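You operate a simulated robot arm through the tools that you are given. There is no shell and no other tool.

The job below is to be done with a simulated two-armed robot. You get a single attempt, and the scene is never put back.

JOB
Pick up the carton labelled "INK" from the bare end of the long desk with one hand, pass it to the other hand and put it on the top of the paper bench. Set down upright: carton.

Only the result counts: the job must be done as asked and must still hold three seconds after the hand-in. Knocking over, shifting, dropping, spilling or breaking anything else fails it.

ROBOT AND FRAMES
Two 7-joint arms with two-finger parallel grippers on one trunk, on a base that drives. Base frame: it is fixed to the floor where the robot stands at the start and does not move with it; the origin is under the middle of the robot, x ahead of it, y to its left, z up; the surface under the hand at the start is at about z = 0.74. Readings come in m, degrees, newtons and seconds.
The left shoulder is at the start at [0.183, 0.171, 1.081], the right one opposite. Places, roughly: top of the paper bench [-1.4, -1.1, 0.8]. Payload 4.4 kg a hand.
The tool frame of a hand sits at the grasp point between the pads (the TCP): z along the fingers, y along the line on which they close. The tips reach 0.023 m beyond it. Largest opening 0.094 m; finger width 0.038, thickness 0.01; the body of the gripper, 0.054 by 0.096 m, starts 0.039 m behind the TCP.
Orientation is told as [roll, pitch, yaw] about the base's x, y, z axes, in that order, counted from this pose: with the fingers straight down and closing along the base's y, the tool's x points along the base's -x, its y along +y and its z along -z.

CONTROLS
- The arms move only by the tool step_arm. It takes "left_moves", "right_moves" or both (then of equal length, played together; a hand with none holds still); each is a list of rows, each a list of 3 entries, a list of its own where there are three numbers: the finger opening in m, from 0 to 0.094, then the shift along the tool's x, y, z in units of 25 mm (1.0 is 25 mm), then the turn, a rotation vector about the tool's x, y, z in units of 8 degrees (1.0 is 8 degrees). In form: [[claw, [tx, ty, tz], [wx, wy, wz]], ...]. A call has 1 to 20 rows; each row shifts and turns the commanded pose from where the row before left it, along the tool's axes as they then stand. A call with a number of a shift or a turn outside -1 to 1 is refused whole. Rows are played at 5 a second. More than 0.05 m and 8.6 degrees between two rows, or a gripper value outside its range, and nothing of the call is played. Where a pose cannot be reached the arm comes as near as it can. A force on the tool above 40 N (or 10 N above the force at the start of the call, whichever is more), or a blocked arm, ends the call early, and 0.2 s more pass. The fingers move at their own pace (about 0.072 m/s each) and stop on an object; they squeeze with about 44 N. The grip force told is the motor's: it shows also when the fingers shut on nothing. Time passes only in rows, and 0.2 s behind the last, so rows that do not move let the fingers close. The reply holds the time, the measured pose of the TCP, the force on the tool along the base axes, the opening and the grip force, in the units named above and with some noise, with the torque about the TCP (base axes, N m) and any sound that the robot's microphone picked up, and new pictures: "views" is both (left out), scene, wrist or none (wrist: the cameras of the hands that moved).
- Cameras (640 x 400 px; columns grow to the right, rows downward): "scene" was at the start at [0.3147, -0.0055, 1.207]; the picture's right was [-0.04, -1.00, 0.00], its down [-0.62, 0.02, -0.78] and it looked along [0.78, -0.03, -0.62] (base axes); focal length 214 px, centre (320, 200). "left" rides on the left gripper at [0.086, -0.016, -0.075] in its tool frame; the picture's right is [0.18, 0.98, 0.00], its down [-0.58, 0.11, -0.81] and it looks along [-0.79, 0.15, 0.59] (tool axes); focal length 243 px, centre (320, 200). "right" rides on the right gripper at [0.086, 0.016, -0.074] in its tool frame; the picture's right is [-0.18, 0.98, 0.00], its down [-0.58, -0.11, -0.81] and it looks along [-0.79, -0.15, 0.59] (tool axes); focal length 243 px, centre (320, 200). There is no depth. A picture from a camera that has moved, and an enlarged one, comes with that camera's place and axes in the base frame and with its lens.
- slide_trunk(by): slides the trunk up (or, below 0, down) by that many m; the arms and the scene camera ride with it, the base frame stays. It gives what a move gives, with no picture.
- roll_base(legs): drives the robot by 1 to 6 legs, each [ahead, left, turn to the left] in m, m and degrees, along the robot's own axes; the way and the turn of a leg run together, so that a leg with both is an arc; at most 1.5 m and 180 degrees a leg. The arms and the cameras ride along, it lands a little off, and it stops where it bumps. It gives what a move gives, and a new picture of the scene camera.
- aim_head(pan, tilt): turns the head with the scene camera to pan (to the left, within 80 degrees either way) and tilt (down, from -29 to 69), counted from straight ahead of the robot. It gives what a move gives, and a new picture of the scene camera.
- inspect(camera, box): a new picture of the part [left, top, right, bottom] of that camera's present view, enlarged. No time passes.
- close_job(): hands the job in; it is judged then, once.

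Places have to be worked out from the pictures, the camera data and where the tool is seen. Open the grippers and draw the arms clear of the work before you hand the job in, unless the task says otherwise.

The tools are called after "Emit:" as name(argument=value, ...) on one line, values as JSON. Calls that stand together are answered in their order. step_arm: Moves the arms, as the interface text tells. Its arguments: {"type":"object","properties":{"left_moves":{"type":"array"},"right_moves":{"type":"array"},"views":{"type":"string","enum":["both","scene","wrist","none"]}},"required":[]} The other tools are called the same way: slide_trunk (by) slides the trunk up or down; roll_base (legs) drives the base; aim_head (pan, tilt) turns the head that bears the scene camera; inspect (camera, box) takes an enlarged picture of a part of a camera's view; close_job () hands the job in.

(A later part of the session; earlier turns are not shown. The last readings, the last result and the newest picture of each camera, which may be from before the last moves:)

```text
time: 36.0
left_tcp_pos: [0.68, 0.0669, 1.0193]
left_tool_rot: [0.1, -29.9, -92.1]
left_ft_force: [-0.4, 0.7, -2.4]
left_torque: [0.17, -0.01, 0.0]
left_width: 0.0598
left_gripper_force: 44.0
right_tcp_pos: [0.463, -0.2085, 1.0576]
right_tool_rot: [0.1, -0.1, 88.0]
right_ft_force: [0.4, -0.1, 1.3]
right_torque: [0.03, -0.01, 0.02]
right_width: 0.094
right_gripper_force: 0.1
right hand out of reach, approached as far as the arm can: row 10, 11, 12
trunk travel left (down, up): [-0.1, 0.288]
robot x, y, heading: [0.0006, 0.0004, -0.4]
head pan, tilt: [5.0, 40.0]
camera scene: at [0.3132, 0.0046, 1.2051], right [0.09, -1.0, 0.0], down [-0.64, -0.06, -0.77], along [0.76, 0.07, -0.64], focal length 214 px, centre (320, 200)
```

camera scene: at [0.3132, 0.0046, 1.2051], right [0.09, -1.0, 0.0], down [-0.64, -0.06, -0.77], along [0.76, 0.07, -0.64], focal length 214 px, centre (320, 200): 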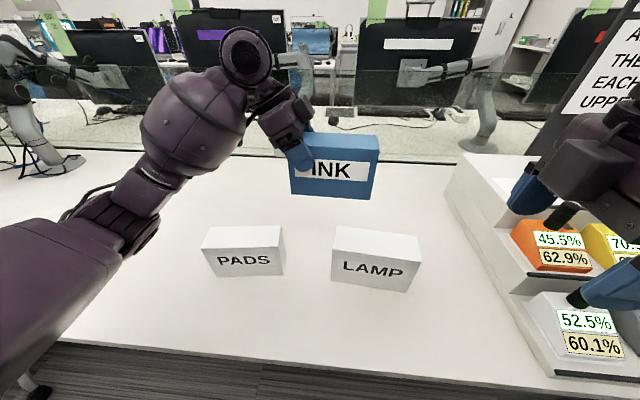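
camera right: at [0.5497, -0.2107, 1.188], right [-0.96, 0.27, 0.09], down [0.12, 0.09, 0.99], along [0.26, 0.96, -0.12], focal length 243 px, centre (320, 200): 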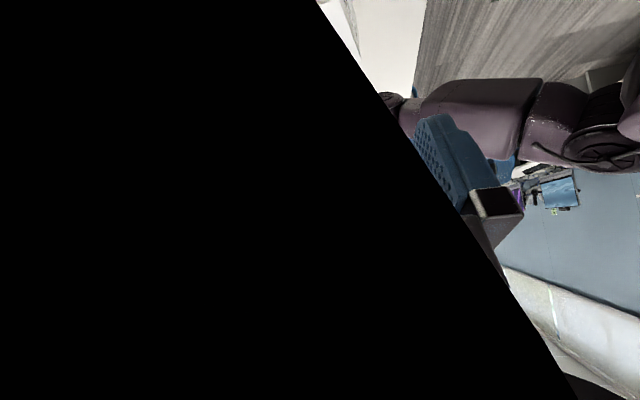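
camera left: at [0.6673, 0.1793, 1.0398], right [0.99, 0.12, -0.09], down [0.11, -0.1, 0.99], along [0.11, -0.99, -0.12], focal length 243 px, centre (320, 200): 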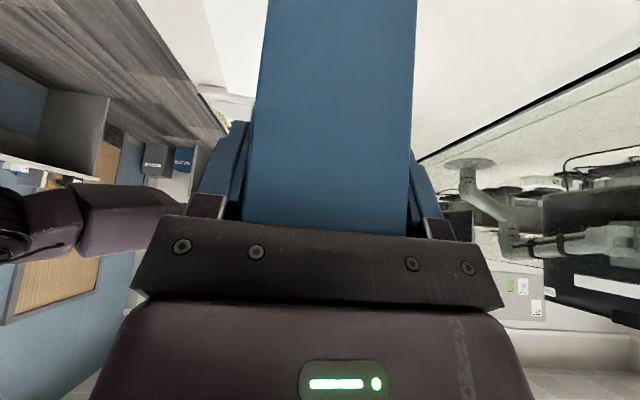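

The right arm stops short again near +72 degrees of yaw, so that direction is no good. I bring it back to zero and try the opposite yaw (-92), which closes along the same line with the wrist camera on the inner side.

Emit:
step_arm(right_moves=[[0.094, [0, 0, 0], [0, 0, 1]], [0.094, [0, 0, 0], [0, 0, 1]], [0.094, [0, 0, 0], [0, 0, 1]], [0.094, [0, 0, 0], [0, 0, 1]], [0.094, [0, 0, 0], [0, 0, 1]], [0.094, [0, 0, 0], [0, 0, 1]], [0.094, [0, 0, 0], [0, 0, 1]], [0.094, [0, 0, 0], [0, 0, 1]], [0.094, [0, 0, 0], [0, 0, 1]], [0.094, [0, 0, 0], [0, 0, 1]], [0.094, [0, 0, 0], [0, 0, 1]], [0.094, [-1, -0.7, 0], [0, 0, 0]], [0.094, [-1, -0.7, 0], [0, 0, 0]], [0.094, [-1, -0.7, 0], [0, 0, 0]], [0.094, [-1, 0, 0], [0, 0, 0]], [0.094, [0, 0, 0], [0, 0, 0]]], views="none")

Emit:
step_arm(right_moves=[[0.094, [0, 0, 0], [0, 0, 1]], [0.094, [0, 0, 0], [0, 0, 1]], [0.094, [0, 0, 0], [0, 0, 1]], [0.094, [0, 0, 0], [0, 0, 1]], [0.094, [0, 0, 0], [0, 0, 1]], [0.094, [0, 0, 0], [0, 0, 1]], [0.094, [0, 0, 0], [0, 0, 1]], [0.094, [0, 0, 0], [0, 0, 1]], [0.094, [0, 0, 0], [0, 0, 1]], [0.094, [0, 0, 0], [0, 0, 1]], [0.094, [0, 0, 0], [0, 0, 1]], [0.094, [0, 0, 0], [0, 0, 0.5]], [0.094, [0, 0, 0], [0, 0, 0]]], views="both")

```text
time: 39.4
left_tcp_pos: [0.6803, 0.067, 1.0184]
left_tool_rot: [0.1, -29.9, -91.9]
left_ft_force: [0.7, -0.6, -3.1]
left_torque: [0.14, -0.01, -0.02]
left_width: 0.06
left_gripper_force: 44.0
right_tcp_pos: [0.5632, -0.2583, 1.0572]
right_tool_rot: [0.1, 0.0, 0.0]
right_ft_force: [-0.2, -1.1, -0.4]
right_torque: [0.02, 0.02, -0.03]
right_width: 0.0939
right_gripper_force: 0.0
trunk travel left (down, up): [-0.1, 0.288]
robot x, y, heading: [0.0014, 0.0006, 0.3]
head pan, tilt: [5.0, 40.0]
```

```text
time: 42.2
left_tcp_pos: [0.6802, 0.0669, 1.018]
left_tool_rot: [0.0, -30.0, -92.0]
left_ft_force: [-0.2, -0.2, -2.5]
left_torque: [0.13, -0.02, 0.03]
left_width: 0.0596
left_gripper_force: 44.0
right_tcp_pos: [0.5618, -0.2589, 1.0565]
right_tool_rot: [0.0, 0.1, -92.1]
right_ft_force: [-0.4, 0.6, 0.2]
right_torque: [-0.01, 0.03, 0.01]
right_width: 0.0941
right_gripper_force: 0.0
trunk travel left (down, up): [-0.1, 0.288]
robot x, y, heading: [-0.0018, -0.002, 0.1]
head pan, tilt: [5.0, 40.0]
camera scene: at [0.3138, 0.0052, 1.2048], right [0.09, -1.0, 0.0], down [-0.64, -0.06, -0.77], along [0.76, 0.07, -0.64], focal length 214 px, centre (320, 200)
camera right: at [0.5824, -0.1727, 1.1318], right [0.98, -0.22, 0.0], down [-0.13, -0.58, 0.81], along [-0.18, -0.79, -0.59], focal length 243 px, centre (320, 200)
```

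scene: 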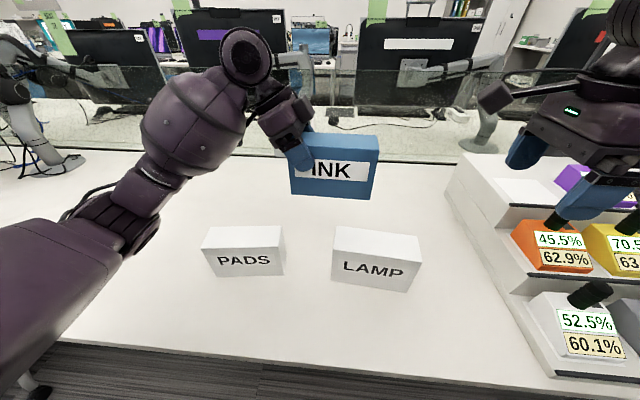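
right: 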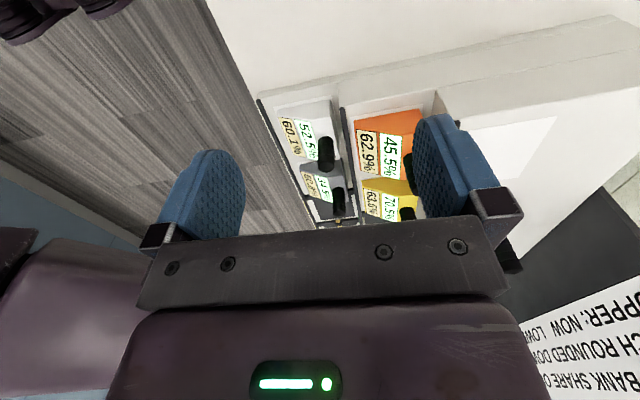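

The -92 yaw is fully reachable for the right hand. I tilt it 30 degrees so that its fingers point down and to the left, then check.

Emit:
step_arm(right_moves=[[0.094, [0, 0, 0], [0, 1, 0]], [0.094, [0, 0, 0], [0, 1, 0]], [0.094, [0, 0, 0], [0, 1, 0]], [0.094, [0, 0, 0], [0, 0.75, 0]], [0.094, [0, 0, 0], [0, 0, 0]]], views="both")

```text
time: 43.4
left_tcp_pos: [0.6794, 0.0667, 1.019]
left_tool_rot: [0.0, -30.0, -92.1]
left_ft_force: [0.0, 0.3, -3.1]
left_torque: [0.14, 0.02, 0.0]
left_width: 0.0599
left_gripper_force: 44.1
right_tcp_pos: [0.5621, -0.2587, 1.0576]
right_tool_rot: [0.0, 30.0, -91.9]
right_ft_force: [0.9, -0.4, -0.2]
right_torque: [0.01, -0.02, 0.03]
right_width: 0.0938
right_gripper_force: 0.0
trunk travel left (down, up): [-0.1, 0.288]
robot x, y, heading: [-0.003, -0.0015, -0.0]
head pan, tilt: [5.0, 40.0]
camera scene: at [0.3137, 0.0053, 1.2049], right [0.09, -1.0, 0.0], down [-0.64, -0.06, -0.77], along [0.76, 0.07, -0.64], focal length 214 px, centre (320, 200)
camera right: at [0.5804, -0.2211, 1.1656], right [0.98, -0.19, -0.09], down [-0.14, -0.9, 0.41], along [-0.16, -0.38, -0.91], focal length 243 px, centre (320, 200)
```

scene: 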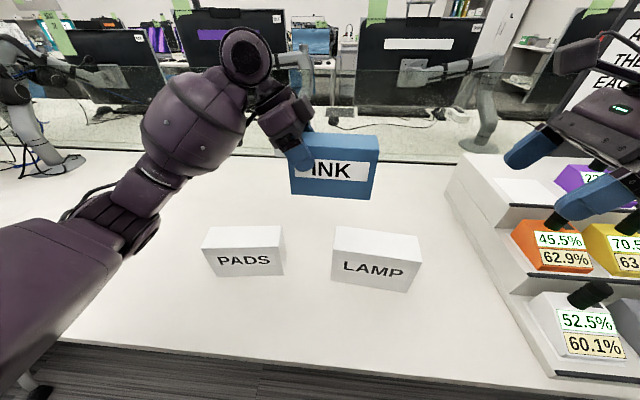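
right: 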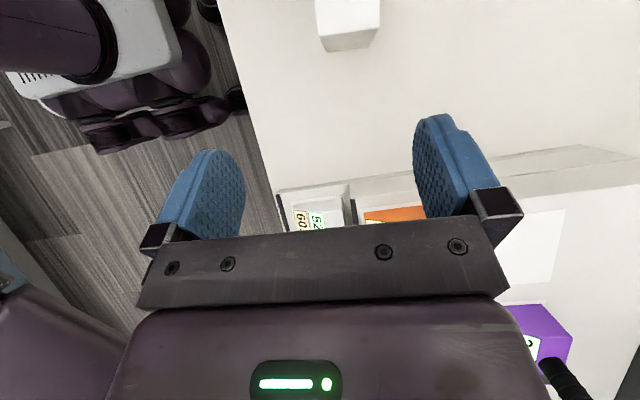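

Tilt reached without trouble. I move the right hand to a point 0.16 m short of the grip on the carton's right end, along its approach line.

Emit:
step_arm(right_moves=[[0.094, [0.885, 0.53, -0.066], [0, 0, 0]], [0.094, [0.885, 0.53, -0.066], [0, 0, 0]], [0.094, [0.885, 0.53, -0.066], [0, 0, 0]], [0.094, [0.885, 0.53, -0.066], [0, 0, 0]], [0.094, [0.885, 0.53, -0.066], [0, 0, 0]], [0.094, [0.885, 0.53, -0.066], [0, 0, 0]], [0.094, [0.885, 0.53, -0.066], [0, 0, 0]], [0.094, [0.885, 0.53, -0.066], [0, 0, 0]], [0.094, [0, 0, 0], [0, 0, 0]]], views="both")

Emit:
inspect(camera="scene", box=[220, 20, 500, 220])

Emit:
inspect(camera="left", box=[120, 0, 520, 250])

```text
time: 45.4
left_tcp_pos: [0.6801, 0.0658, 1.0191]
left_tool_rot: [0.1, -30.0, -92.0]
left_ft_force: [0.1, -0.2, -1.9]
left_torque: [0.17, -0.03, -0.01]
left_width: 0.0598
left_gripper_force: 44.2
right_tcp_pos: [0.674, -0.1157, 1.157]
right_tool_rot: [0.1, 29.9, -91.9]
right_ft_force: [-0.4, -0.8, -0.1]
right_torque: [0.03, 0.02, -0.01]
right_width: 0.0942
right_gripper_force: 0.0
trunk travel left (down, up): [-0.1, 0.288]
robot x, y, heading: [-0.0025, -0.0002, 0.2]
head pan, tilt: [5.0, 40.0]
camera scene: at [0.3138, 0.005, 1.2048], right [0.09, -1.0, 0.0], down [-0.64, -0.06, -0.77], along [0.76, 0.07, -0.64], focal length 214 px, centre (320, 200)
camera right: at [0.6915, -0.0788, 1.2658], right [0.98, -0.19, -0.09], down [-0.14, -0.9, 0.41], along [-0.16, -0.39, -0.91], focal length 243 px, centre (320, 200)
```

scene: 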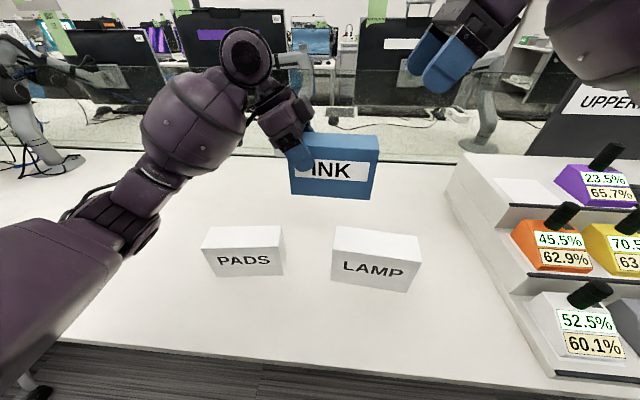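
right: 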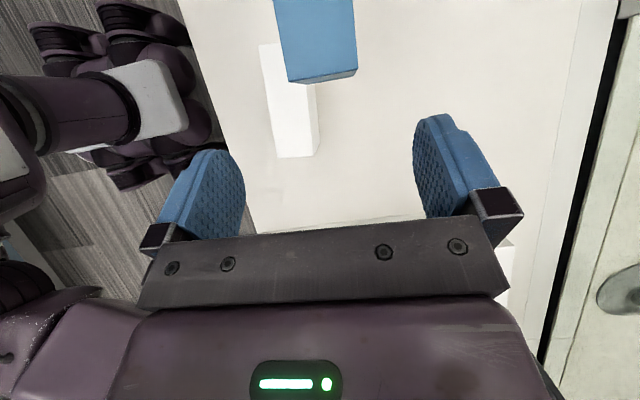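

```text
2.00 times, centred on (360, 120) of scene
camera zoom: at [0.3138, 0.005, 1.2048], right [0.09, -1.0, 0.0], down [-0.64, -0.06, -0.77], along [0.76, 0.07, -0.64], focal length 429 px, centre (240, 360)
```

zoom: 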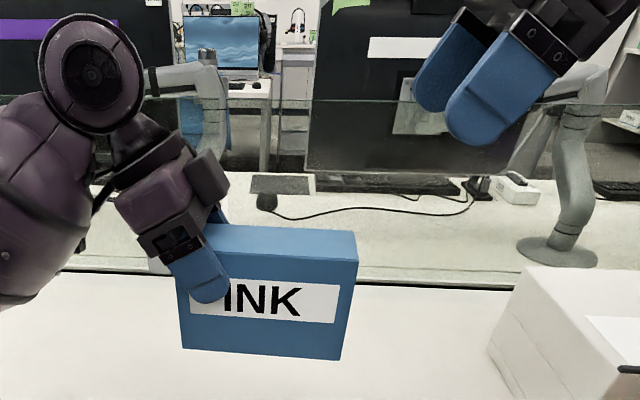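

```text
1.60 times, centred on (320, 125) of left
camera zoom: at [0.6675, 0.1791, 1.0399], right [0.99, 0.12, -0.09], down [0.11, -0.1, 0.99], along [0.11, -0.99, -0.12], focal length 388 px, centre (320, 320)
```

zoom: 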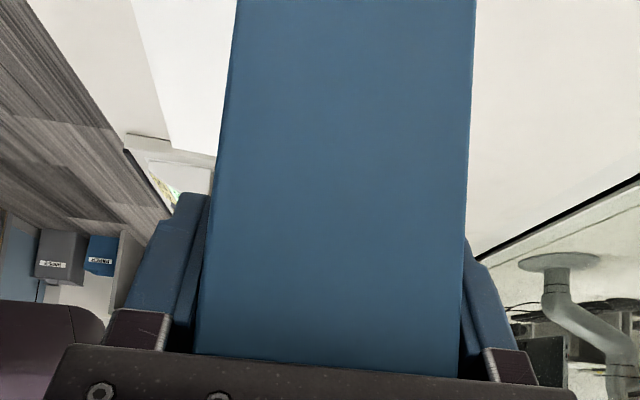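

The right hand is in place above the carton's right end. I zoom its camera to pin down the end edge before going in.

Emit:
inspect(camera="right", box=[220, 0, 420, 125])

```text
3.20 times, centred on (320, 62) of right
camera zoom: at [0.6915, -0.0788, 1.2658], right [0.98, -0.19, -0.09], down [-0.14, -0.9, 0.41], along [-0.16, -0.39, -0.91], focal length 776 px, centre (320, 640)
```

zoom: 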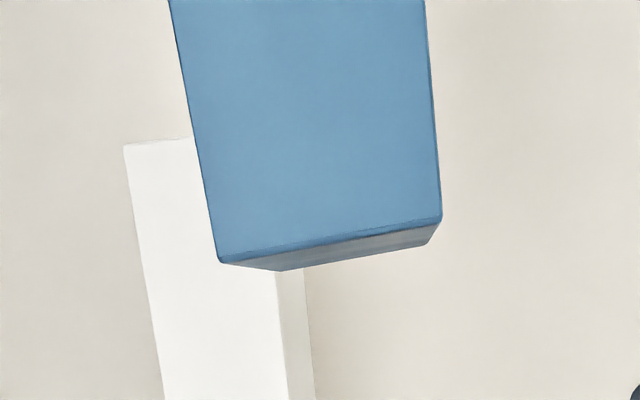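

The carton's right end is at y -0.065, x 0.646–0.705, which matches the expected grip at [0.676, -0.035, 1.018]. I advance 0.11 m along the fingers and check again.

Emit:
step_arm(right_moves=[[0.094, [0, 0, 0.88], [0, 0, 0]], [0.094, [0, 0, 0.88], [0, 0, 0]], [0.094, [0, 0, 0.88], [0, 0, 0]], [0.094, [0, 0, 0.88], [0, 0, 0]], [0.094, [0, 0, 0.88], [0, 0, 0]], [0.094, [0, 0, 0], [0, 0, 0]]], views="both")

Emit:
inspect(camera="scene", box=[220, 20, 500, 220])

```text
time: 46.8
left_tcp_pos: [0.6788, 0.066, 1.0182]
left_tool_rot: [0.1, -30.0, -92.0]
left_ft_force: [0.2, 0.1, -3.8]
left_torque: [0.14, 0.02, -0.03]
left_width: 0.0599
left_gripper_force: 44.3
right_tcp_pos: [0.6751, -0.0605, 1.0625]
right_tool_rot: [0.0, 30.0, -91.9]
right_ft_force: [-1.7, -0.3, -0.2]
right_torque: [0.0, 0.01, 0.01]
right_width: 0.0939
right_gripper_force: 0.0
trunk travel left (down, up): [-0.1, 0.288]
robot x, y, heading: [0.0019, -0.0012, -0.1]
head pan, tilt: [5.0, 40.0]
camera scene: at [0.3134, 0.0051, 1.205], right [0.09, -1.0, 0.0], down [-0.64, -0.06, -0.77], along [0.76, 0.07, -0.64], focal length 214 px, centre (320, 200)
camera right: at [0.6919, -0.0232, 1.1701], right [0.98, -0.19, -0.09], down [-0.14, -0.9, 0.41], along [-0.16, -0.39, -0.91], focal length 243 px, centre (320, 200)
```

scene: 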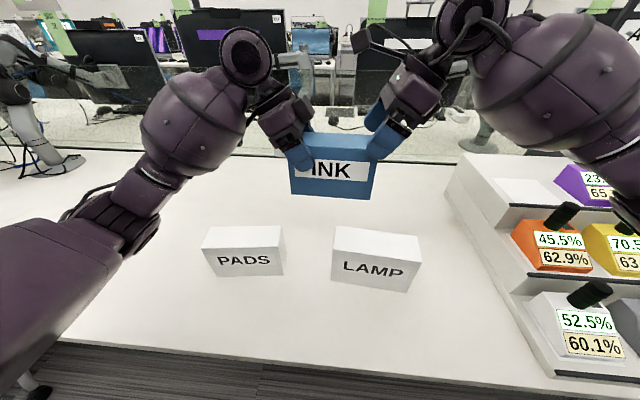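
right: 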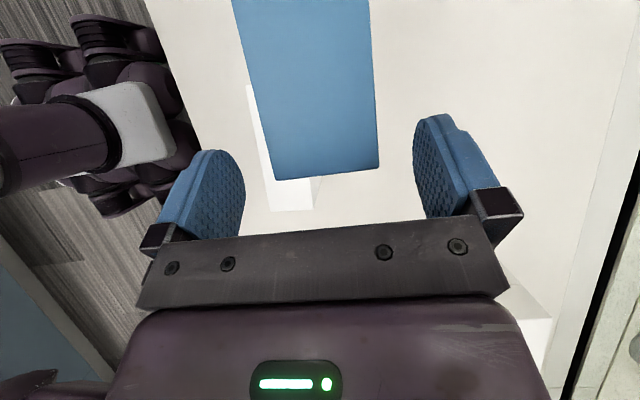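

```text
2.00 times, centred on (360, 120) of scene
camera zoom: at [0.3134, 0.0051, 1.205], right [0.09, -1.0, 0.0], down [-0.64, -0.06, -0.77], along [0.76, 0.07, -0.64], focal length 429 px, centre (240, 360)
```

zoom: 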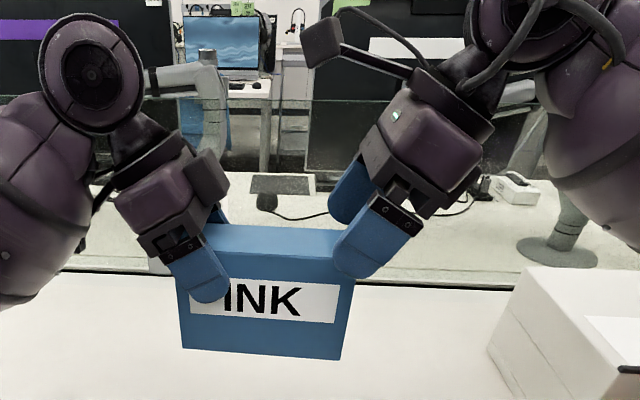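

Clearances look good: the carton end is centred between the right fingers and the camera stalk is well away from the left hand. I advance the remaining 48 mm.

Emit:
step_arm(right_moves=[[0.094, [0, 0, 0.64], [0, 0, 0]], [0.094, [0, 0, 0.64], [0, 0, 0]], [0.094, [0, 0, 0.64], [0, 0, 0]], [0.094, [0, 0, 0], [0, 0, 0]]], views="both")

Emit:
inspect(camera="scene", box=[220, 20, 500, 220])

```text
time: 47.8
left_tcp_pos: [0.6796, 0.0664, 1.0192]
left_tool_rot: [0.0, -30.0, -92.1]
left_ft_force: [0.7, -0.2, -2.4]
left_torque: [0.15, 0.01, -0.01]
left_width: 0.0597
left_gripper_force: 44.5
right_tcp_pos: [0.6747, -0.0349, 1.0218]
right_tool_rot: [0.1, 30.0, -92.0]
right_ft_force: [-0.4, -0.3, 0.6]
right_torque: [0.01, 0.03, -0.03]
right_width: 0.094
right_gripper_force: 0.1
trunk travel left (down, up): [-0.1, 0.288]
robot x, y, heading: [0.0014, -0.0014, 0.0]
head pan, tilt: [5.0, 40.0]
camera scene: at [0.3135, 0.0052, 1.2049], right [0.09, -1.0, 0.0], down [-0.64, -0.06, -0.77], along [0.76, 0.07, -0.64], focal length 214 px, centre (320, 200)
camera right: at [0.6926, 0.0012, 1.1286], right [0.98, -0.19, -0.09], down [-0.14, -0.9, 0.41], along [-0.16, -0.39, -0.91], focal length 243 px, centre (320, 200)
```

scene: 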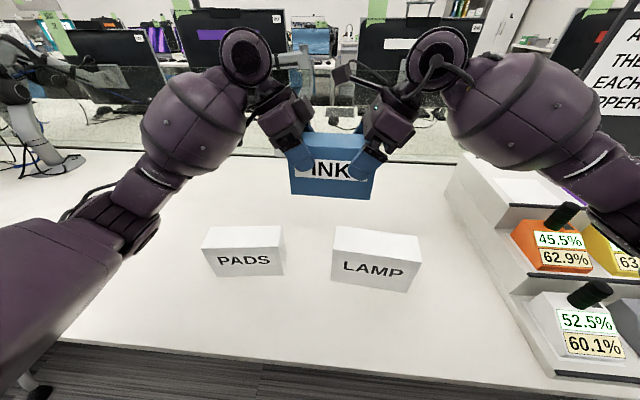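
right: 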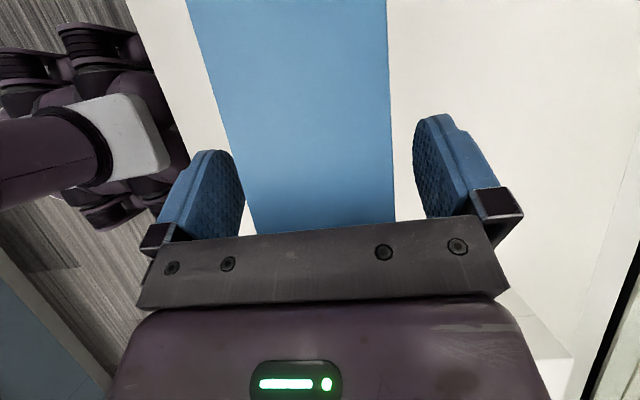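

```text
2.00 times, centred on (360, 120) of scene
camera zoom: at [0.3135, 0.0052, 1.2049], right [0.09, -1.0, 0.0], down [-0.64, -0.06, -0.77], along [0.76, 0.07, -0.64], focal length 429 px, centre (240, 360)
```

zoom: 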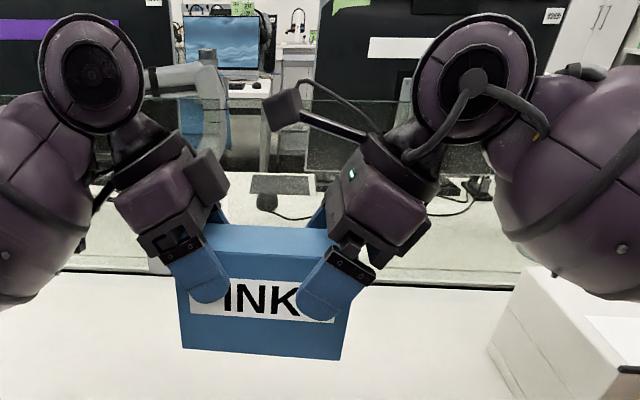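

The right fingers straddle the carton's end with no contact force. I close the right hand while the left keeps holding.

Emit:
step_arm(right_moves=[[0.075, [0, 0, 0], [0, 0, 0]], [0.066, [0, 0, 0], [0, 0, 0]], [0.06, [0, 0, 0], [0, 0, 0]], [0.0, [0, 0, 0], [0, 0, 0]], [0.0, [0, 0, 0], [0, 0, 0]], [0.0, [0, 0, 0], [0, 0, 0]]], views="both")

```text
time: 49.2
left_tcp_pos: [0.6787, 0.0665, 1.0186]
left_tool_rot: [-0.1, -30.0, -92.1]
left_ft_force: [-10.1, -0.8, -1.9]
left_torque: [0.06, -0.1, -0.6]
left_width: 0.0596
left_gripper_force: 43.9
right_tcp_pos: [0.6746, -0.0357, 1.0217]
right_tool_rot: [0.0, 29.9, -92.1]
right_ft_force: [10.0, 0.2, 0.8]
right_torque: [-0.03, 0.1, -0.46]
right_width: 0.0596
right_gripper_force: 44.1
trunk travel left (down, up): [-0.1, 0.288]
robot x, y, heading: [0.0014, -0.0005, -0.1]
head pan, tilt: [5.0, 40.0]
camera scene: at [0.3138, 0.0052, 1.2048], right [0.09, -1.0, 0.0], down [-0.64, -0.06, -0.77], along [0.76, 0.07, -0.64], focal length 214 px, centre (320, 200)
camera right: at [0.6933, 0.0009, 1.1285], right [0.98, -0.19, -0.09], down [-0.14, -0.9, 0.41], along [-0.16, -0.39, -0.91], focal length 243 px, centre (320, 200)
```

scene: 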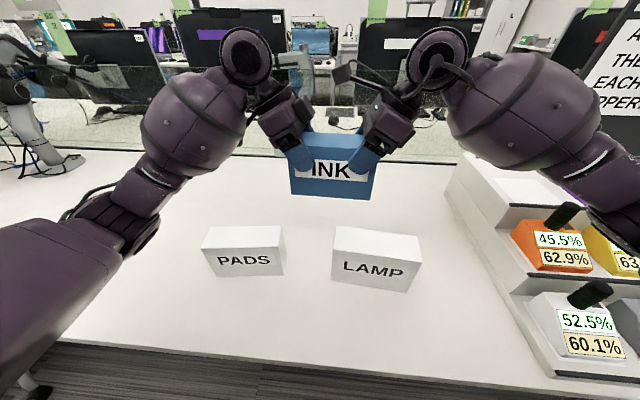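
right: 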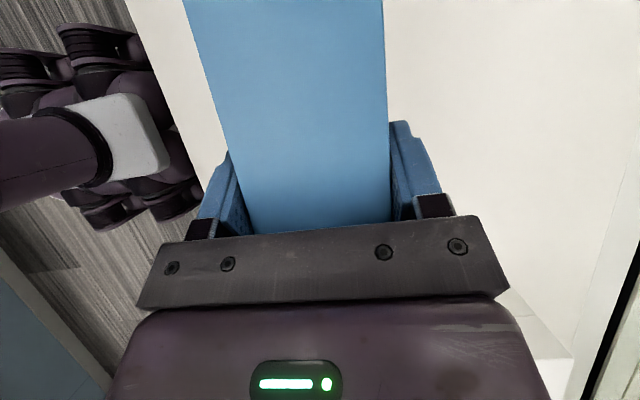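

Both hands hold the carton now, with a 10 N sideways strain between them. I shift the right hand 1 mm in +x to relax that and read the forces.

Emit:
step_arm(right_moves=[[0.0, [0, 0.04, 0], [0, 0, 0]], [0.0, [0, 0, 0], [0, 0, 0]]], views="none")

```text
time: 49.8
left_tcp_pos: [0.6802, 0.0651, 1.0184]
left_tool_rot: [0.0, -30.0, -92.0]
left_ft_force: [-10.2, -6.6, 0.3]
left_torque: [0.63, 0.22, -0.11]
left_width: 0.0599
left_gripper_force: 44.2
right_tcp_pos: [0.6761, -0.0362, 1.0202]
right_tool_rot: [0.0, 29.9, -91.9]
right_ft_force: [9.6, 7.4, -0.2]
right_torque: [-0.81, -0.25, -0.87]
right_width: 0.0599
right_gripper_force: 43.9
trunk travel left (down, up): [-0.1, 0.288]
robot x, y, heading: [0.0005, -0.0034, 0.1]
head pan, tilt: [5.0, 40.0]
```

The strain stays small, around 10 N. I open the left hand fully with the right hand holding.

Emit:
step_arm(left_moves=[[0.065, [0, 0, 0], [0, 0, 0]], [0.075, [0, 0, 0], [0, 0, 0]], [0.094, [0, 0, 0], [0, 0, 0]], [0.094, [0, 0, 0], [0, 0, 0]]], right_moves=[[0.0, [0, 0, 0], [0, 0, 0]], [0.0, [0, 0, 0], [0, 0, 0]], [0.0, [0, 0, 0], [0, 0, 0]], [0.0, [0, 0, 0], [0, 0, 0]]], views="both")

Emit:
inspect(camera="scene", box=[220, 20, 500, 220])

```text
time: 50.8
left_tcp_pos: [0.6803, 0.0662, 1.0177]
left_tool_rot: [0.0, -30.0, -91.9]
left_ft_force: [0.5, 0.4, -0.8]
left_torque: [0.0, 0.02, 0.01]
left_width: 0.0943
left_gripper_force: 0.0
right_tcp_pos: [0.6767, -0.0366, 1.0211]
right_tool_rot: [0.0, 30.0, -91.8]
right_ft_force: [-0.6, 0.1, -0.3]
right_torque: [-0.16, 0.05, 0.03]
right_width: 0.0598
right_gripper_force: 43.6
trunk travel left (down, up): [-0.1, 0.288]
robot x, y, heading: [-0.0011, -0.0007, -0.0]
head pan, tilt: [5.0, 40.0]
camera scene: at [0.3138, 0.0052, 1.2048], right [0.09, -1.0, 0.0], down [-0.64, -0.06, -0.77], along [0.76, 0.07, -0.64], focal length 214 px, centre (320, 200)
camera right: at [0.6935, 0.0007, 1.1287], right [0.98, -0.19, -0.09], down [-0.14, -0.9, 0.41], along [-0.16, -0.39, -0.91], focal length 243 px, centre (320, 200)
camera left: at [0.6675, 0.1794, 1.0399], right [0.99, 0.13, -0.09], down [0.11, -0.1, 0.99], along [0.11, -0.99, -0.12], focal length 243 px, centre (320, 200)
```

scene: 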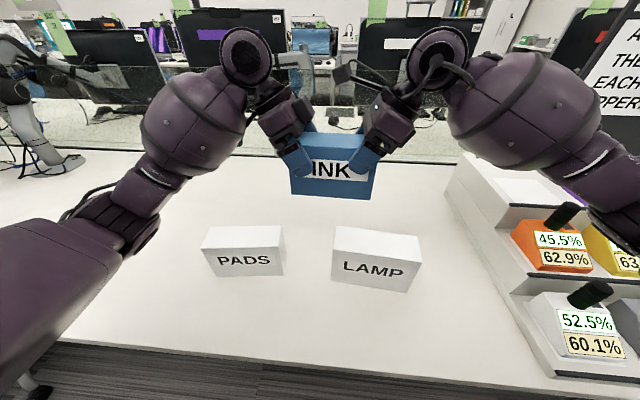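
right: 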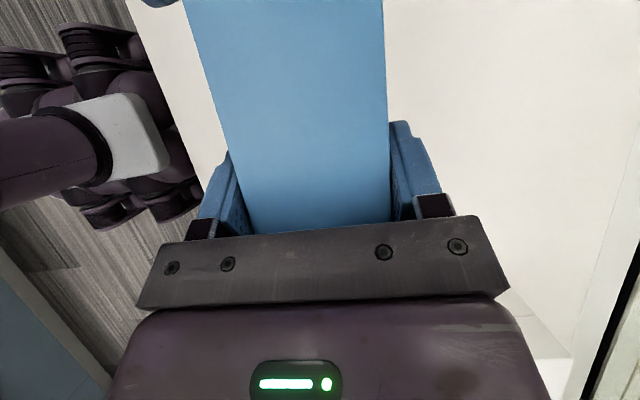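
left: 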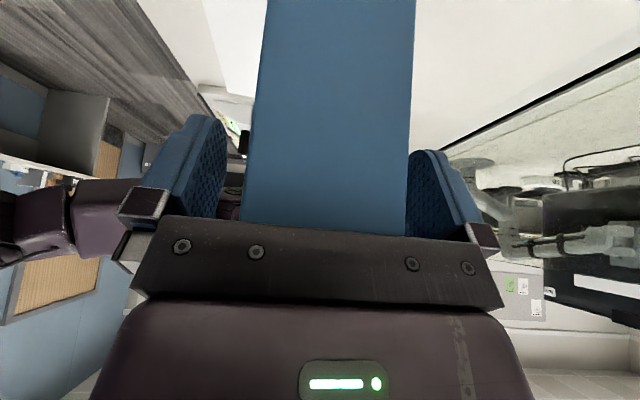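

```text
2.00 times, centred on (360, 120) of scene
camera zoom: at [0.3138, 0.0052, 1.2048], right [0.09, -1.0, 0.0], down [-0.64, -0.06, -0.77], along [0.76, 0.07, -0.64], focal length 429 px, centre (240, 360)
```

zoom: 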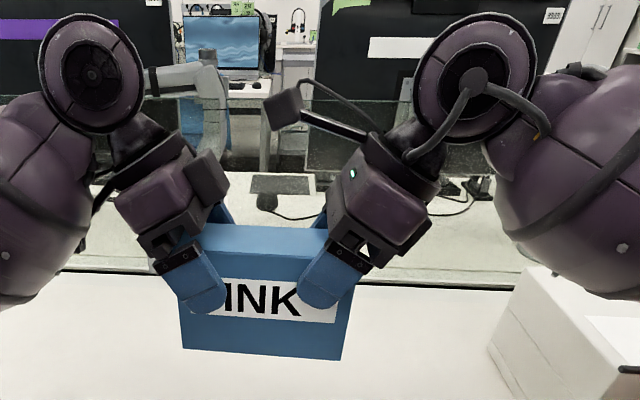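

The right hand holds the carton alone and the left fingers are free. I withdraw the left hand 0.14 m back along its fingers.

Emit:
step_arm(left_moves=[[0.094, [0, 0, -0.4], [0, 0, 0]], [0.094, [0, 0, -0.6], [0, 0, 0]], [0.094, [0, 0, -0.9], [0, 0, 0]], [0.094, [0, 0, -0.9], [0, 0, 0]], [0.094, [0, 0, -0.9], [0, 0, 0]], [0.094, [0, 0, -0.9], [0, 0, 0]], [0.094, [0, 0, -0.9], [0, 0, 0]], [0.094, [0, 0, 0], [0, 0, 0]]], views="both")

Emit:
inspect(camera="scene", box=[220, 20, 500, 220])

```text
time: 52.6
left_tcp_pos: [0.6842, 0.1387, 1.1364]
left_tool_rot: [-0.1, -29.9, -92.1]
left_ft_force: [-0.2, 0.7, -0.8]
left_torque: [0.01, 0.01, 0.0]
left_width: 0.0941
left_gripper_force: 0.1
right_tcp_pos: [0.676, -0.0362, 1.0205]
right_tool_rot: [-0.1, 29.9, -92.0]
right_ft_force: [-0.4, -0.2, -0.7]
right_torque: [-0.13, -0.01, 0.05]
right_width: 0.06
right_gripper_force: 43.7
trunk travel left (down, up): [-0.1, 0.288]
robot x, y, heading: [-0.002, 0.0001, -0.0]
head pan, tilt: [5.0, 40.0]
camera scene: at [0.3141, 0.0052, 1.2046], right [0.09, -1.0, 0.0], down [-0.64, -0.06, -0.77], along [0.76, 0.07, -0.64], focal length 214 px, centre (320, 200)
camera left: at [0.6721, 0.2513, 1.1579], right [0.99, 0.12, -0.09], down [0.11, -0.1, 0.99], along [0.11, -0.99, -0.12], focal length 243 px, centre (320, 200)
```

scene: 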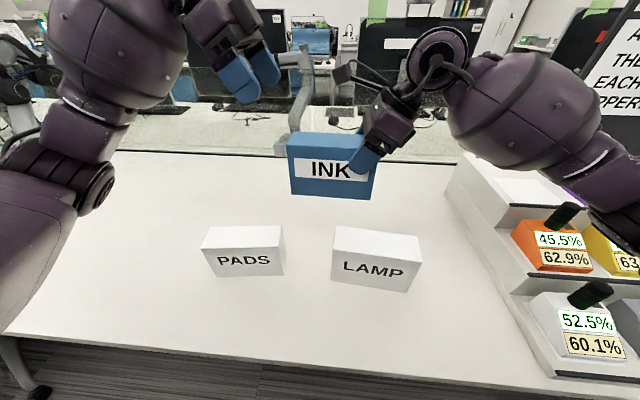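
left: 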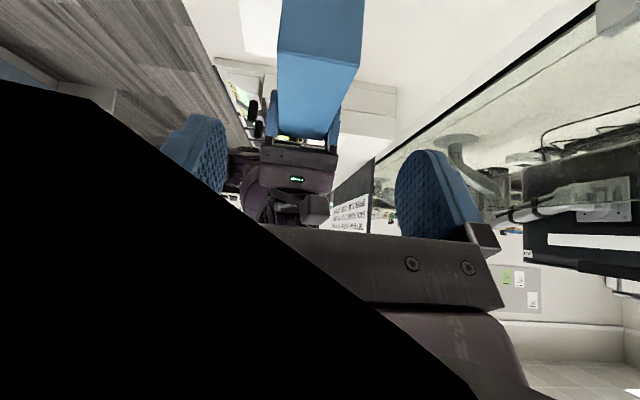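

```text
2.00 times, centred on (360, 120) of scene
camera zoom: at [0.3141, 0.0052, 1.2046], right [0.09, -1.0, 0.0], down [-0.64, -0.06, -0.77], along [0.76, 0.07, -0.64], focal length 429 px, centre (240, 360)
```

zoom: 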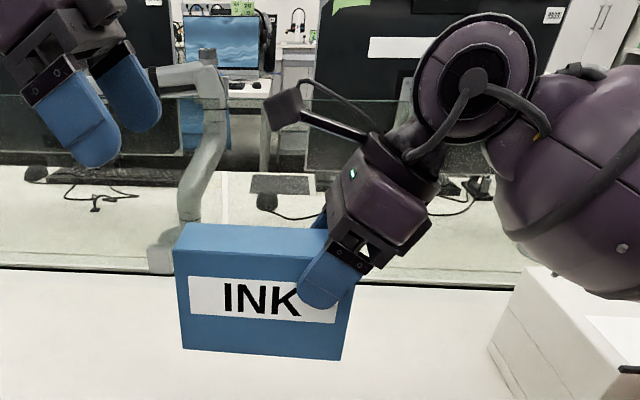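

The pass is done: the right hand alone holds the carton level. I move the left hand out to the left and undo its tilt and yaw so it is tucked for the drive.

Emit:
step_arm(left_moves=[[0.094, [0.83, -0.035, -0.48], [0, 0, 0]], [0.094, [0.83, -0.035, -0.48], [0, 0, 0]], [0.094, [0.83, -0.035, -0.48], [0, 0, 0]], [0.094, [0.83, -0.035, -0.48], [0, 0, 0]], [0.094, [0.83, -0.035, -0.48], [0, 0, 0]], [0.094, [0, 0, 0], [0, 1, 0]], [0.094, [0, 0, 0], [0, 1, 0]], [0.094, [0, 0, 0], [0, 1, 0]], [0.094, [0, 0, 0], [0, 0.75, 0]], [0.094, [0, -0.9, 0], [0, 0, 0]], [0.094, [0, -0.9, 0], [0, 0, 0]], [0.094, [0, -0.9, 0], [0, 0, 0]], [0.094, [0, -0.9, 0], [0, 0, 0]], [0.094, [0, -0.9, 0], [0, 0, 0]], [0.094, [0, -0.9, 0], [0, 0, 0]], [0.094, [0, 0, 0], [0, 0, 0]]], views="scene")

Emit:
step_arm(left_moves=[[0.094, [0, 0, 0], [0, 0, -1]], [0.094, [0, 0, 0], [0, 0, -1]], [0.094, [0, 0, 0], [0, 0, -1]], [0.094, [0, 0, 0], [0, 0, -1]], [0.094, [0, 0, 0], [0, 0, -1]], [0.094, [0, 0, 0], [0, 0, -1]], [0.094, [0, 0, 0], [0, 0, -1]], [0.094, [0, 0, 0], [0, 0, -1]], [0.094, [0, 0, 0], [0, 0, -1]], [0.094, [0, 0, 0], [0, 0, -1]], [0.094, [0, 0, 0], [0, 0, -1]], [0.094, [0, 0, 0], [0, 0, -0.5]], [0.094, [0, 0, 0], [0, 0, 0]]], views="scene")

```text
time: 56.0
left_tcp_pos: [0.5472, 0.2638, 1.1379]
left_tool_rot: [-0.1, 0.0, -92.0]
left_ft_force: [0.3, -0.8, 0.3]
left_torque: [-0.02, 0.03, -0.02]
left_width: 0.0939
left_gripper_force: 0.1
right_tcp_pos: [0.6768, -0.0365, 1.0209]
right_tool_rot: [0.0, 30.0, -92.0]
right_ft_force: [0.0, 0.6, 0.6]
right_torque: [-0.17, 0.04, -0.03]
right_width: 0.0596
right_gripper_force: 43.9
trunk travel left (down, up): [-0.1, 0.288]
robot x, y, heading: [0.0039, 0.0011, 0.0]
head pan, tilt: [5.0, 40.0]
camera scene: at [0.3141, 0.0052, 1.2046], right [0.09, -1.0, 0.0], down [-0.64, -0.06, -0.77], along [0.76, 0.07, -0.64], focal length 214 px, centre (320, 200)
```

scene: 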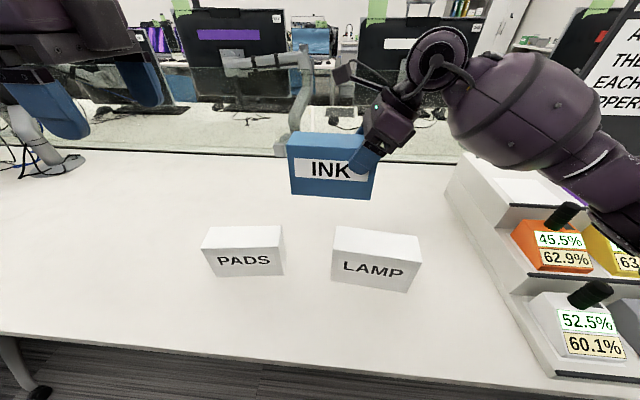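

```text
time: 58.8
left_tcp_pos: [0.5468, 0.2625, 1.1402]
left_tool_rot: [0.0, 0.0, 0.1]
left_ft_force: [0.8, 0.5, -0.2]
left_torque: [-0.01, -0.01, -0.05]
left_width: 0.0941
left_gripper_force: 0.0
right_tcp_pos: [0.6765, -0.0374, 1.0203]
right_tool_rot: [0.1, 30.0, -91.8]
right_ft_force: [0.2, -0.6, 0.0]
right_torque: [-0.16, -0.02, -0.02]
right_width: 0.0597
right_gripper_force: 43.9
trunk travel left (down, up): [-0.1, 0.288]
robot x, y, heading: [-0.003, -0.0003, 0.1]
head pan, tilt: [5.0, 40.0]
camera scene: at [0.3138, 0.0052, 1.2048], right [0.09, -1.0, 0.0], down [-0.64, -0.06, -0.77], along [0.76, 0.07, -0.64], focal length 214 px, centre (320, 200)
```

scene: 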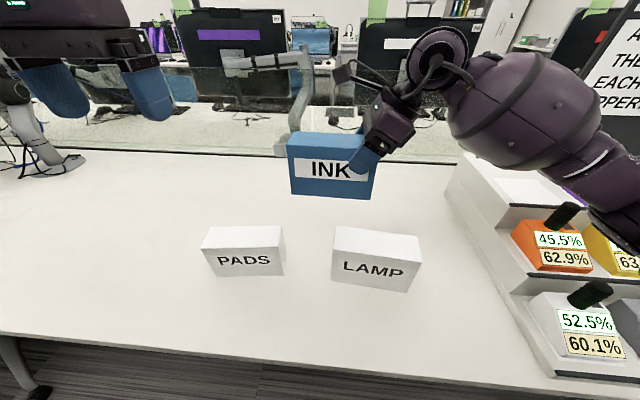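

Left arm is tucked. Now I raise the trunk 0.15 m, then draw the carton back toward the robot and a bit to the right for the drive.

Emit:
slide_trunk(by=0.15)

Emit:
step_arm(right_moves=[[0.0, [-0.252, -0.747, -0.684], [0, 0, 0]], [0.0, [-0.252, -0.747, -0.684], [0, 0, 0]], [0.0, [-0.252, -0.747, -0.684], [0, 0, 0]], [0.0, [-0.252, -0.747, -0.684], [0, 0, 0]], [0.0, [-0.252, -0.747, -0.684], [0, 0, 0]], [0.0, [-0.252, -0.747, -0.684], [0, 0, 0]], [0.0, [0, 0, 0], [0, 0, 0]]], views="both")

```text
time: 60.6
left_tcp_pos: [0.5484, 0.2631, 1.2874]
left_tool_rot: [0.0, 0.3, 0.0]
left_ft_force: [0.1, -0.5, -0.3]
left_torque: [-0.01, 0.0, -0.01]
left_width: 0.0939
left_gripper_force: 0.0
right_tcp_pos: [0.6767, -0.0381, 1.1687]
right_tool_rot: [-0.2, 30.0, -92.1]
right_ft_force: [0.9, 0.4, -3.0]
right_torque: [-0.14, -0.02, 0.03]
right_width: 0.06
right_gripper_force: 44.5
trunk travel left (down, up): [-0.25, 0.138]
robot x, y, heading: [0.0004, 0.0005, -0.1]
head pan, tilt: [5.0, 40.0]
```

```text
time: 62.2
left_tcp_pos: [0.548, 0.264, 1.2888]
left_tool_rot: [0.0, 0.0, 0.0]
left_ft_force: [0.0, 0.0, -0.8]
left_torque: [-0.04, 0.02, 0.02]
left_width: 0.0939
left_gripper_force: 0.0
right_tcp_pos: [0.5625, -0.1161, 1.2392]
right_tool_rot: [-0.1, 30.0, -92.0]
right_ft_force: [0.1, 0.5, -3.1]
right_torque: [-0.18, 0.01, 0.02]
right_width: 0.0598
right_gripper_force: 43.9
trunk travel left (down, up): [-0.25, 0.138]
robot x, y, heading: [-0.0004, -0.0011, -0.1]
head pan, tilt: [5.0, 40.0]
camera scene: at [0.1752, 0.0055, 1.3767], right [0.09, -1.0, 0.0], down [-0.64, -0.06, -0.77], along [0.76, 0.07, -0.64], focal length 214 px, centre (320, 200)
camera right: at [0.5803, -0.0791, 1.3475], right [0.98, -0.19, -0.09], down [-0.14, -0.9, 0.41], along [-0.16, -0.39, -0.91], focal length 243 px, centre (320, 200)
```

scene: 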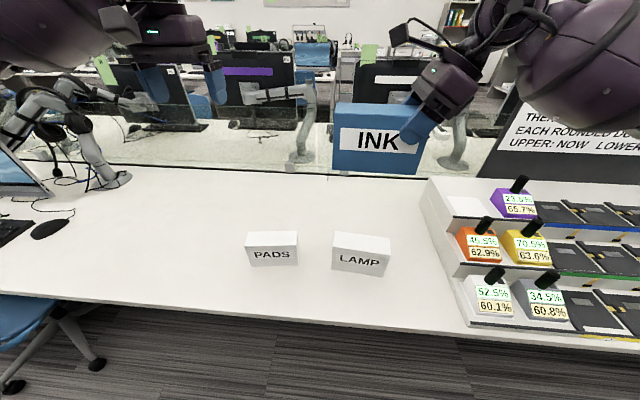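
right: 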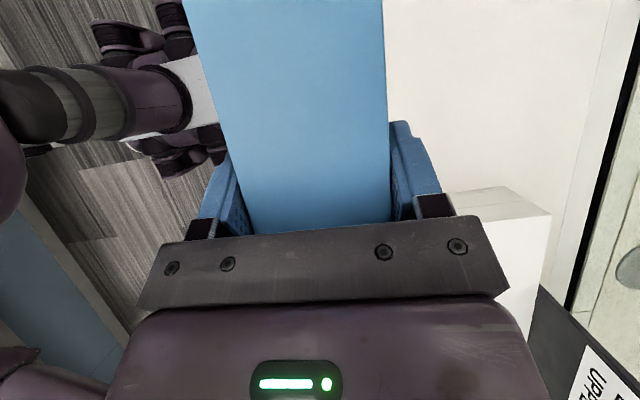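

The carton is steady at z 1.24 and the force reads its 3 N weight. I back off 0.3 m from the desk before turning.

Emit:
roll_base(legs=[[-0.3, 0, 0]])

Emit:
aim_head(pan=-80, tilt=35)

```text
time: 64.2
left_tcp_pos: [0.2496, 0.2573, 1.2898]
left_tool_rot: [0.0, 0.0, -0.8]
left_ft_force: [-0.7, -0.7, 0.3]
left_torque: [-0.02, 0.04, 0.01]
left_width: 0.0938
left_gripper_force: 0.2
right_tcp_pos: [0.2603, -0.1231, 1.239]
right_tool_rot: [0.0, 30.0, -92.7]
right_ft_force: [-0.9, -0.4, -2.3]
right_torque: [-0.16, 0.0, 0.01]
right_width: 0.0601
right_gripper_force: 43.7
trunk travel left (down, up): [-0.25, 0.138]
robot x, y, heading: [-0.3011, -0.0012, -0.8]
head pan, tilt: [5.0, 40.0]
camera scene: at [-0.1263, 0.0048, 1.3769], right [0.07, -1.0, 0.0], down [-0.64, -0.05, -0.77], along [0.76, 0.06, -0.64], focal length 214 px, centre (320, 200)
```

scene: 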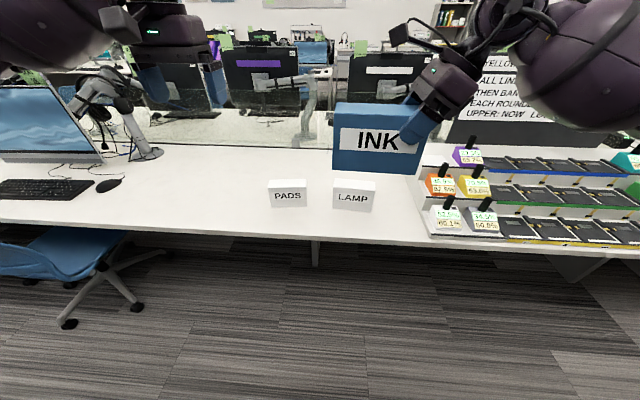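

```text
time: 65.8
left_tcp_pos: [0.2497, 0.2574, 1.2894]
left_tool_rot: [0.0, 0.0, -0.7]
left_ft_force: [1.1, 0.7, 0.4]
left_torque: [0.02, 0.05, 0.0]
left_width: 0.094
left_gripper_force: 0.1
right_tcp_pos: [0.2607, -0.1224, 1.2393]
right_tool_rot: [0.0, 29.9, -92.8]
right_ft_force: [0.0, -0.7, -3.5]
right_torque: [-0.2, 0.03, 0.02]
right_width: 0.0598
right_gripper_force: 43.7
trunk travel left (down, up): [-0.25, 0.138]
robot x, y, heading: [-0.2998, 0.0034, -0.9]
head pan, tilt: [-80.0, 35.0]
camera scene: at [-0.1964, -0.0883, 1.3844], right [-0.99, -0.16, 0.0], down [-0.09, 0.57, -0.82], along [0.13, -0.81, -0.57], focal length 214 px, centre (320, 200)
```

scene: 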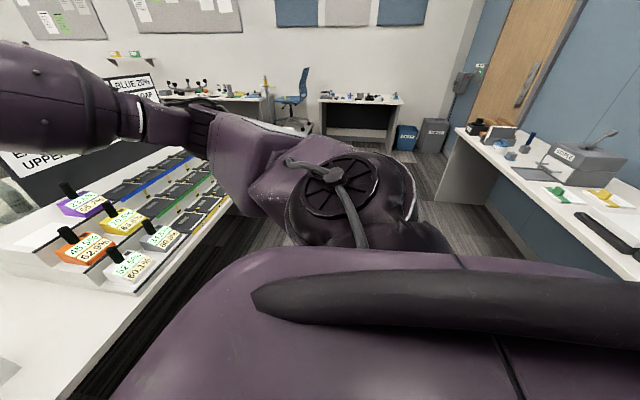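

The bench is now in view on the right with several things on it. I zoom in to see where it is free.

Emit:
inspect(camera="scene", box=[430, 90, 640, 280])

```text
2.11 times, centred on (535, 185) of scene
camera zoom: at [-0.1964, -0.0883, 1.3844], right [-0.99, -0.16, 0.0], down [-0.09, 0.57, -0.82], along [0.13, -0.81, -0.57], focal length 452 px, centre (-133, 232)
```

zoom: 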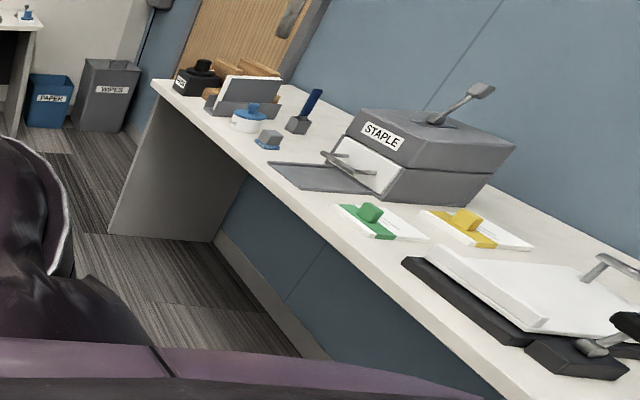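

Front edge of the bench is near x -1.09; on it I see a stapler box, pads and a paper cutter between y -1.7 and about -0.6. I turn right 90 degrees and look along the rest of the bench.

Emit:
roll_base(legs=[[0, 0, -90]])

Emit:
aim_head(pan=-80, tilt=25)

Emit:
aim_head(pan=-35, tilt=35)

```text
time: 70.1
left_tcp_pos: [-0.0549, -0.5529, 1.29]
left_tool_rot: [0.0, -0.1, -91.9]
left_ft_force: [0.5, -0.9, -0.7]
left_torque: [-0.01, 0.01, 0.01]
left_width: 0.0938
left_gripper_force: 0.1
right_tcp_pos: [-0.4363, -0.5562, 1.2406]
right_tool_rot: [0.0, 30.0, 176.1]
right_ft_force: [0.3, -0.6, -3.1]
right_torque: [0.03, 0.17, 0.01]
right_width: 0.0599
right_gripper_force: 44.1
trunk travel left (down, up): [-0.25, 0.138]
robot x, y, heading: [-0.3016, -0.0002, -92.0]
head pan, tilt: [-80.0, 35.0]
camera scene: at [-0.3914, -0.103, 1.3844], right [-0.14, 0.99, 0.0], down [0.57, 0.08, -0.82], along [-0.81, -0.12, -0.57], focal length 214 px, centre (320, 200)
```

scene: 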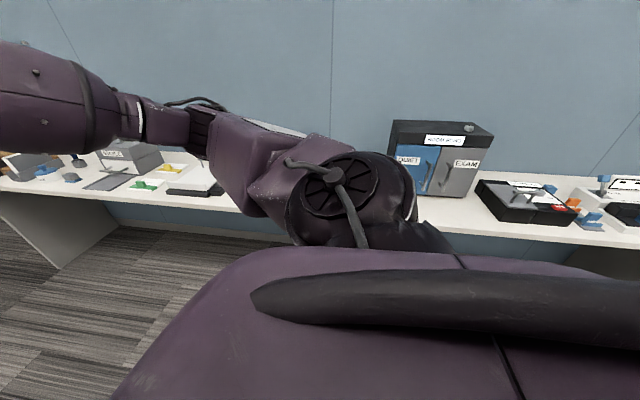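

```text
time: 70.8
left_tcp_pos: [-0.0562, -0.5537, 1.2895]
left_tool_rot: [0.0, -0.1, -91.9]
left_ft_force: [-0.4, 0.4, -0.4]
left_torque: [0.0, 0.01, 0.01]
left_width: 0.0938
left_gripper_force: 0.1
right_tcp_pos: [-0.4368, -0.5572, 1.2398]
right_tool_rot: [-0.1, 30.0, 176.1]
right_ft_force: [0.6, -0.3, -2.7]
right_torque: [0.04, 0.15, 0.0]
right_width: 0.0599
right_gripper_force: 44.2
trunk travel left (down, up): [-0.25, 0.138]
robot x, y, heading: [-0.3011, 0.0055, -91.9]
head pan, tilt: [-80.0, 25.0]
camera scene: at [-0.3952, -0.1036, 1.4001], right [-0.14, 0.99, 0.0], down [0.42, 0.06, -0.91], along [-0.9, -0.13, -0.42], focal length 214 px, centre (320, 200)
```

scene: 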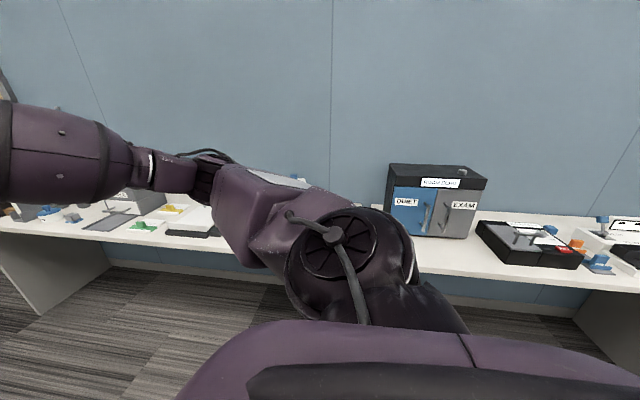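

```text
time: 71.9
left_tcp_pos: [-0.0555, -0.5524, 1.2891]
left_tool_rot: [0.0, 0.0, -91.9]
left_ft_force: [-0.4, 0.4, -0.1]
left_torque: [0.01, -0.01, 0.01]
left_width: 0.0942
left_gripper_force: 0.2
right_tcp_pos: [-0.4366, -0.5561, 1.2397]
right_tool_rot: [0.0, 30.0, 176.1]
right_ft_force: [-0.1, 0.4, -3.6]
right_torque: [-0.01, 0.17, 0.0]
right_width: 0.0599
right_gripper_force: 43.7
trunk travel left (down, up): [-0.25, 0.138]
robot x, y, heading: [-0.2992, 0.0011, -92.1]
head pan, tilt: [-35.0, 35.0]
camera scene: at [-0.357, -0.1609, 1.3844], right [-0.8, 0.6, 0.0], down [0.34, 0.46, -0.82], along [-0.49, -0.65, -0.57], focal length 214 px, centre (320, 200)
```

scene: 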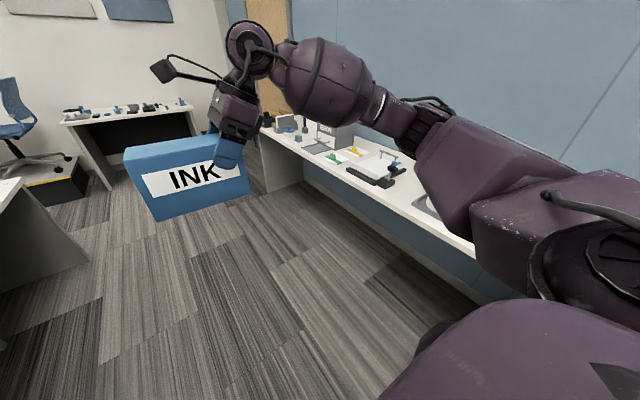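

The right arm hides the middle of the bench. I zoom on the strip beyond the cutter, then turn to face the bench.

Emit:
inspect(camera="scene", box=[240, 100, 500, 260])

```text
2.46 times, centred on (370, 180) of scene
camera zoom: at [-0.357, -0.1609, 1.3844], right [-0.8, 0.6, 0.0], down [0.34, 0.46, -0.82], along [-0.49, -0.65, -0.57], focal length 528 px, centre (197, 249)
```

zoom: 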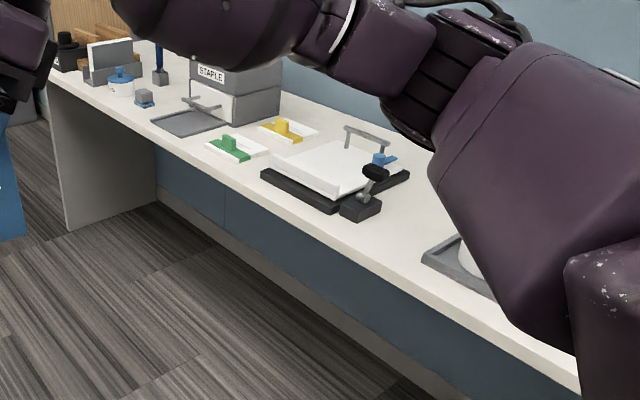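

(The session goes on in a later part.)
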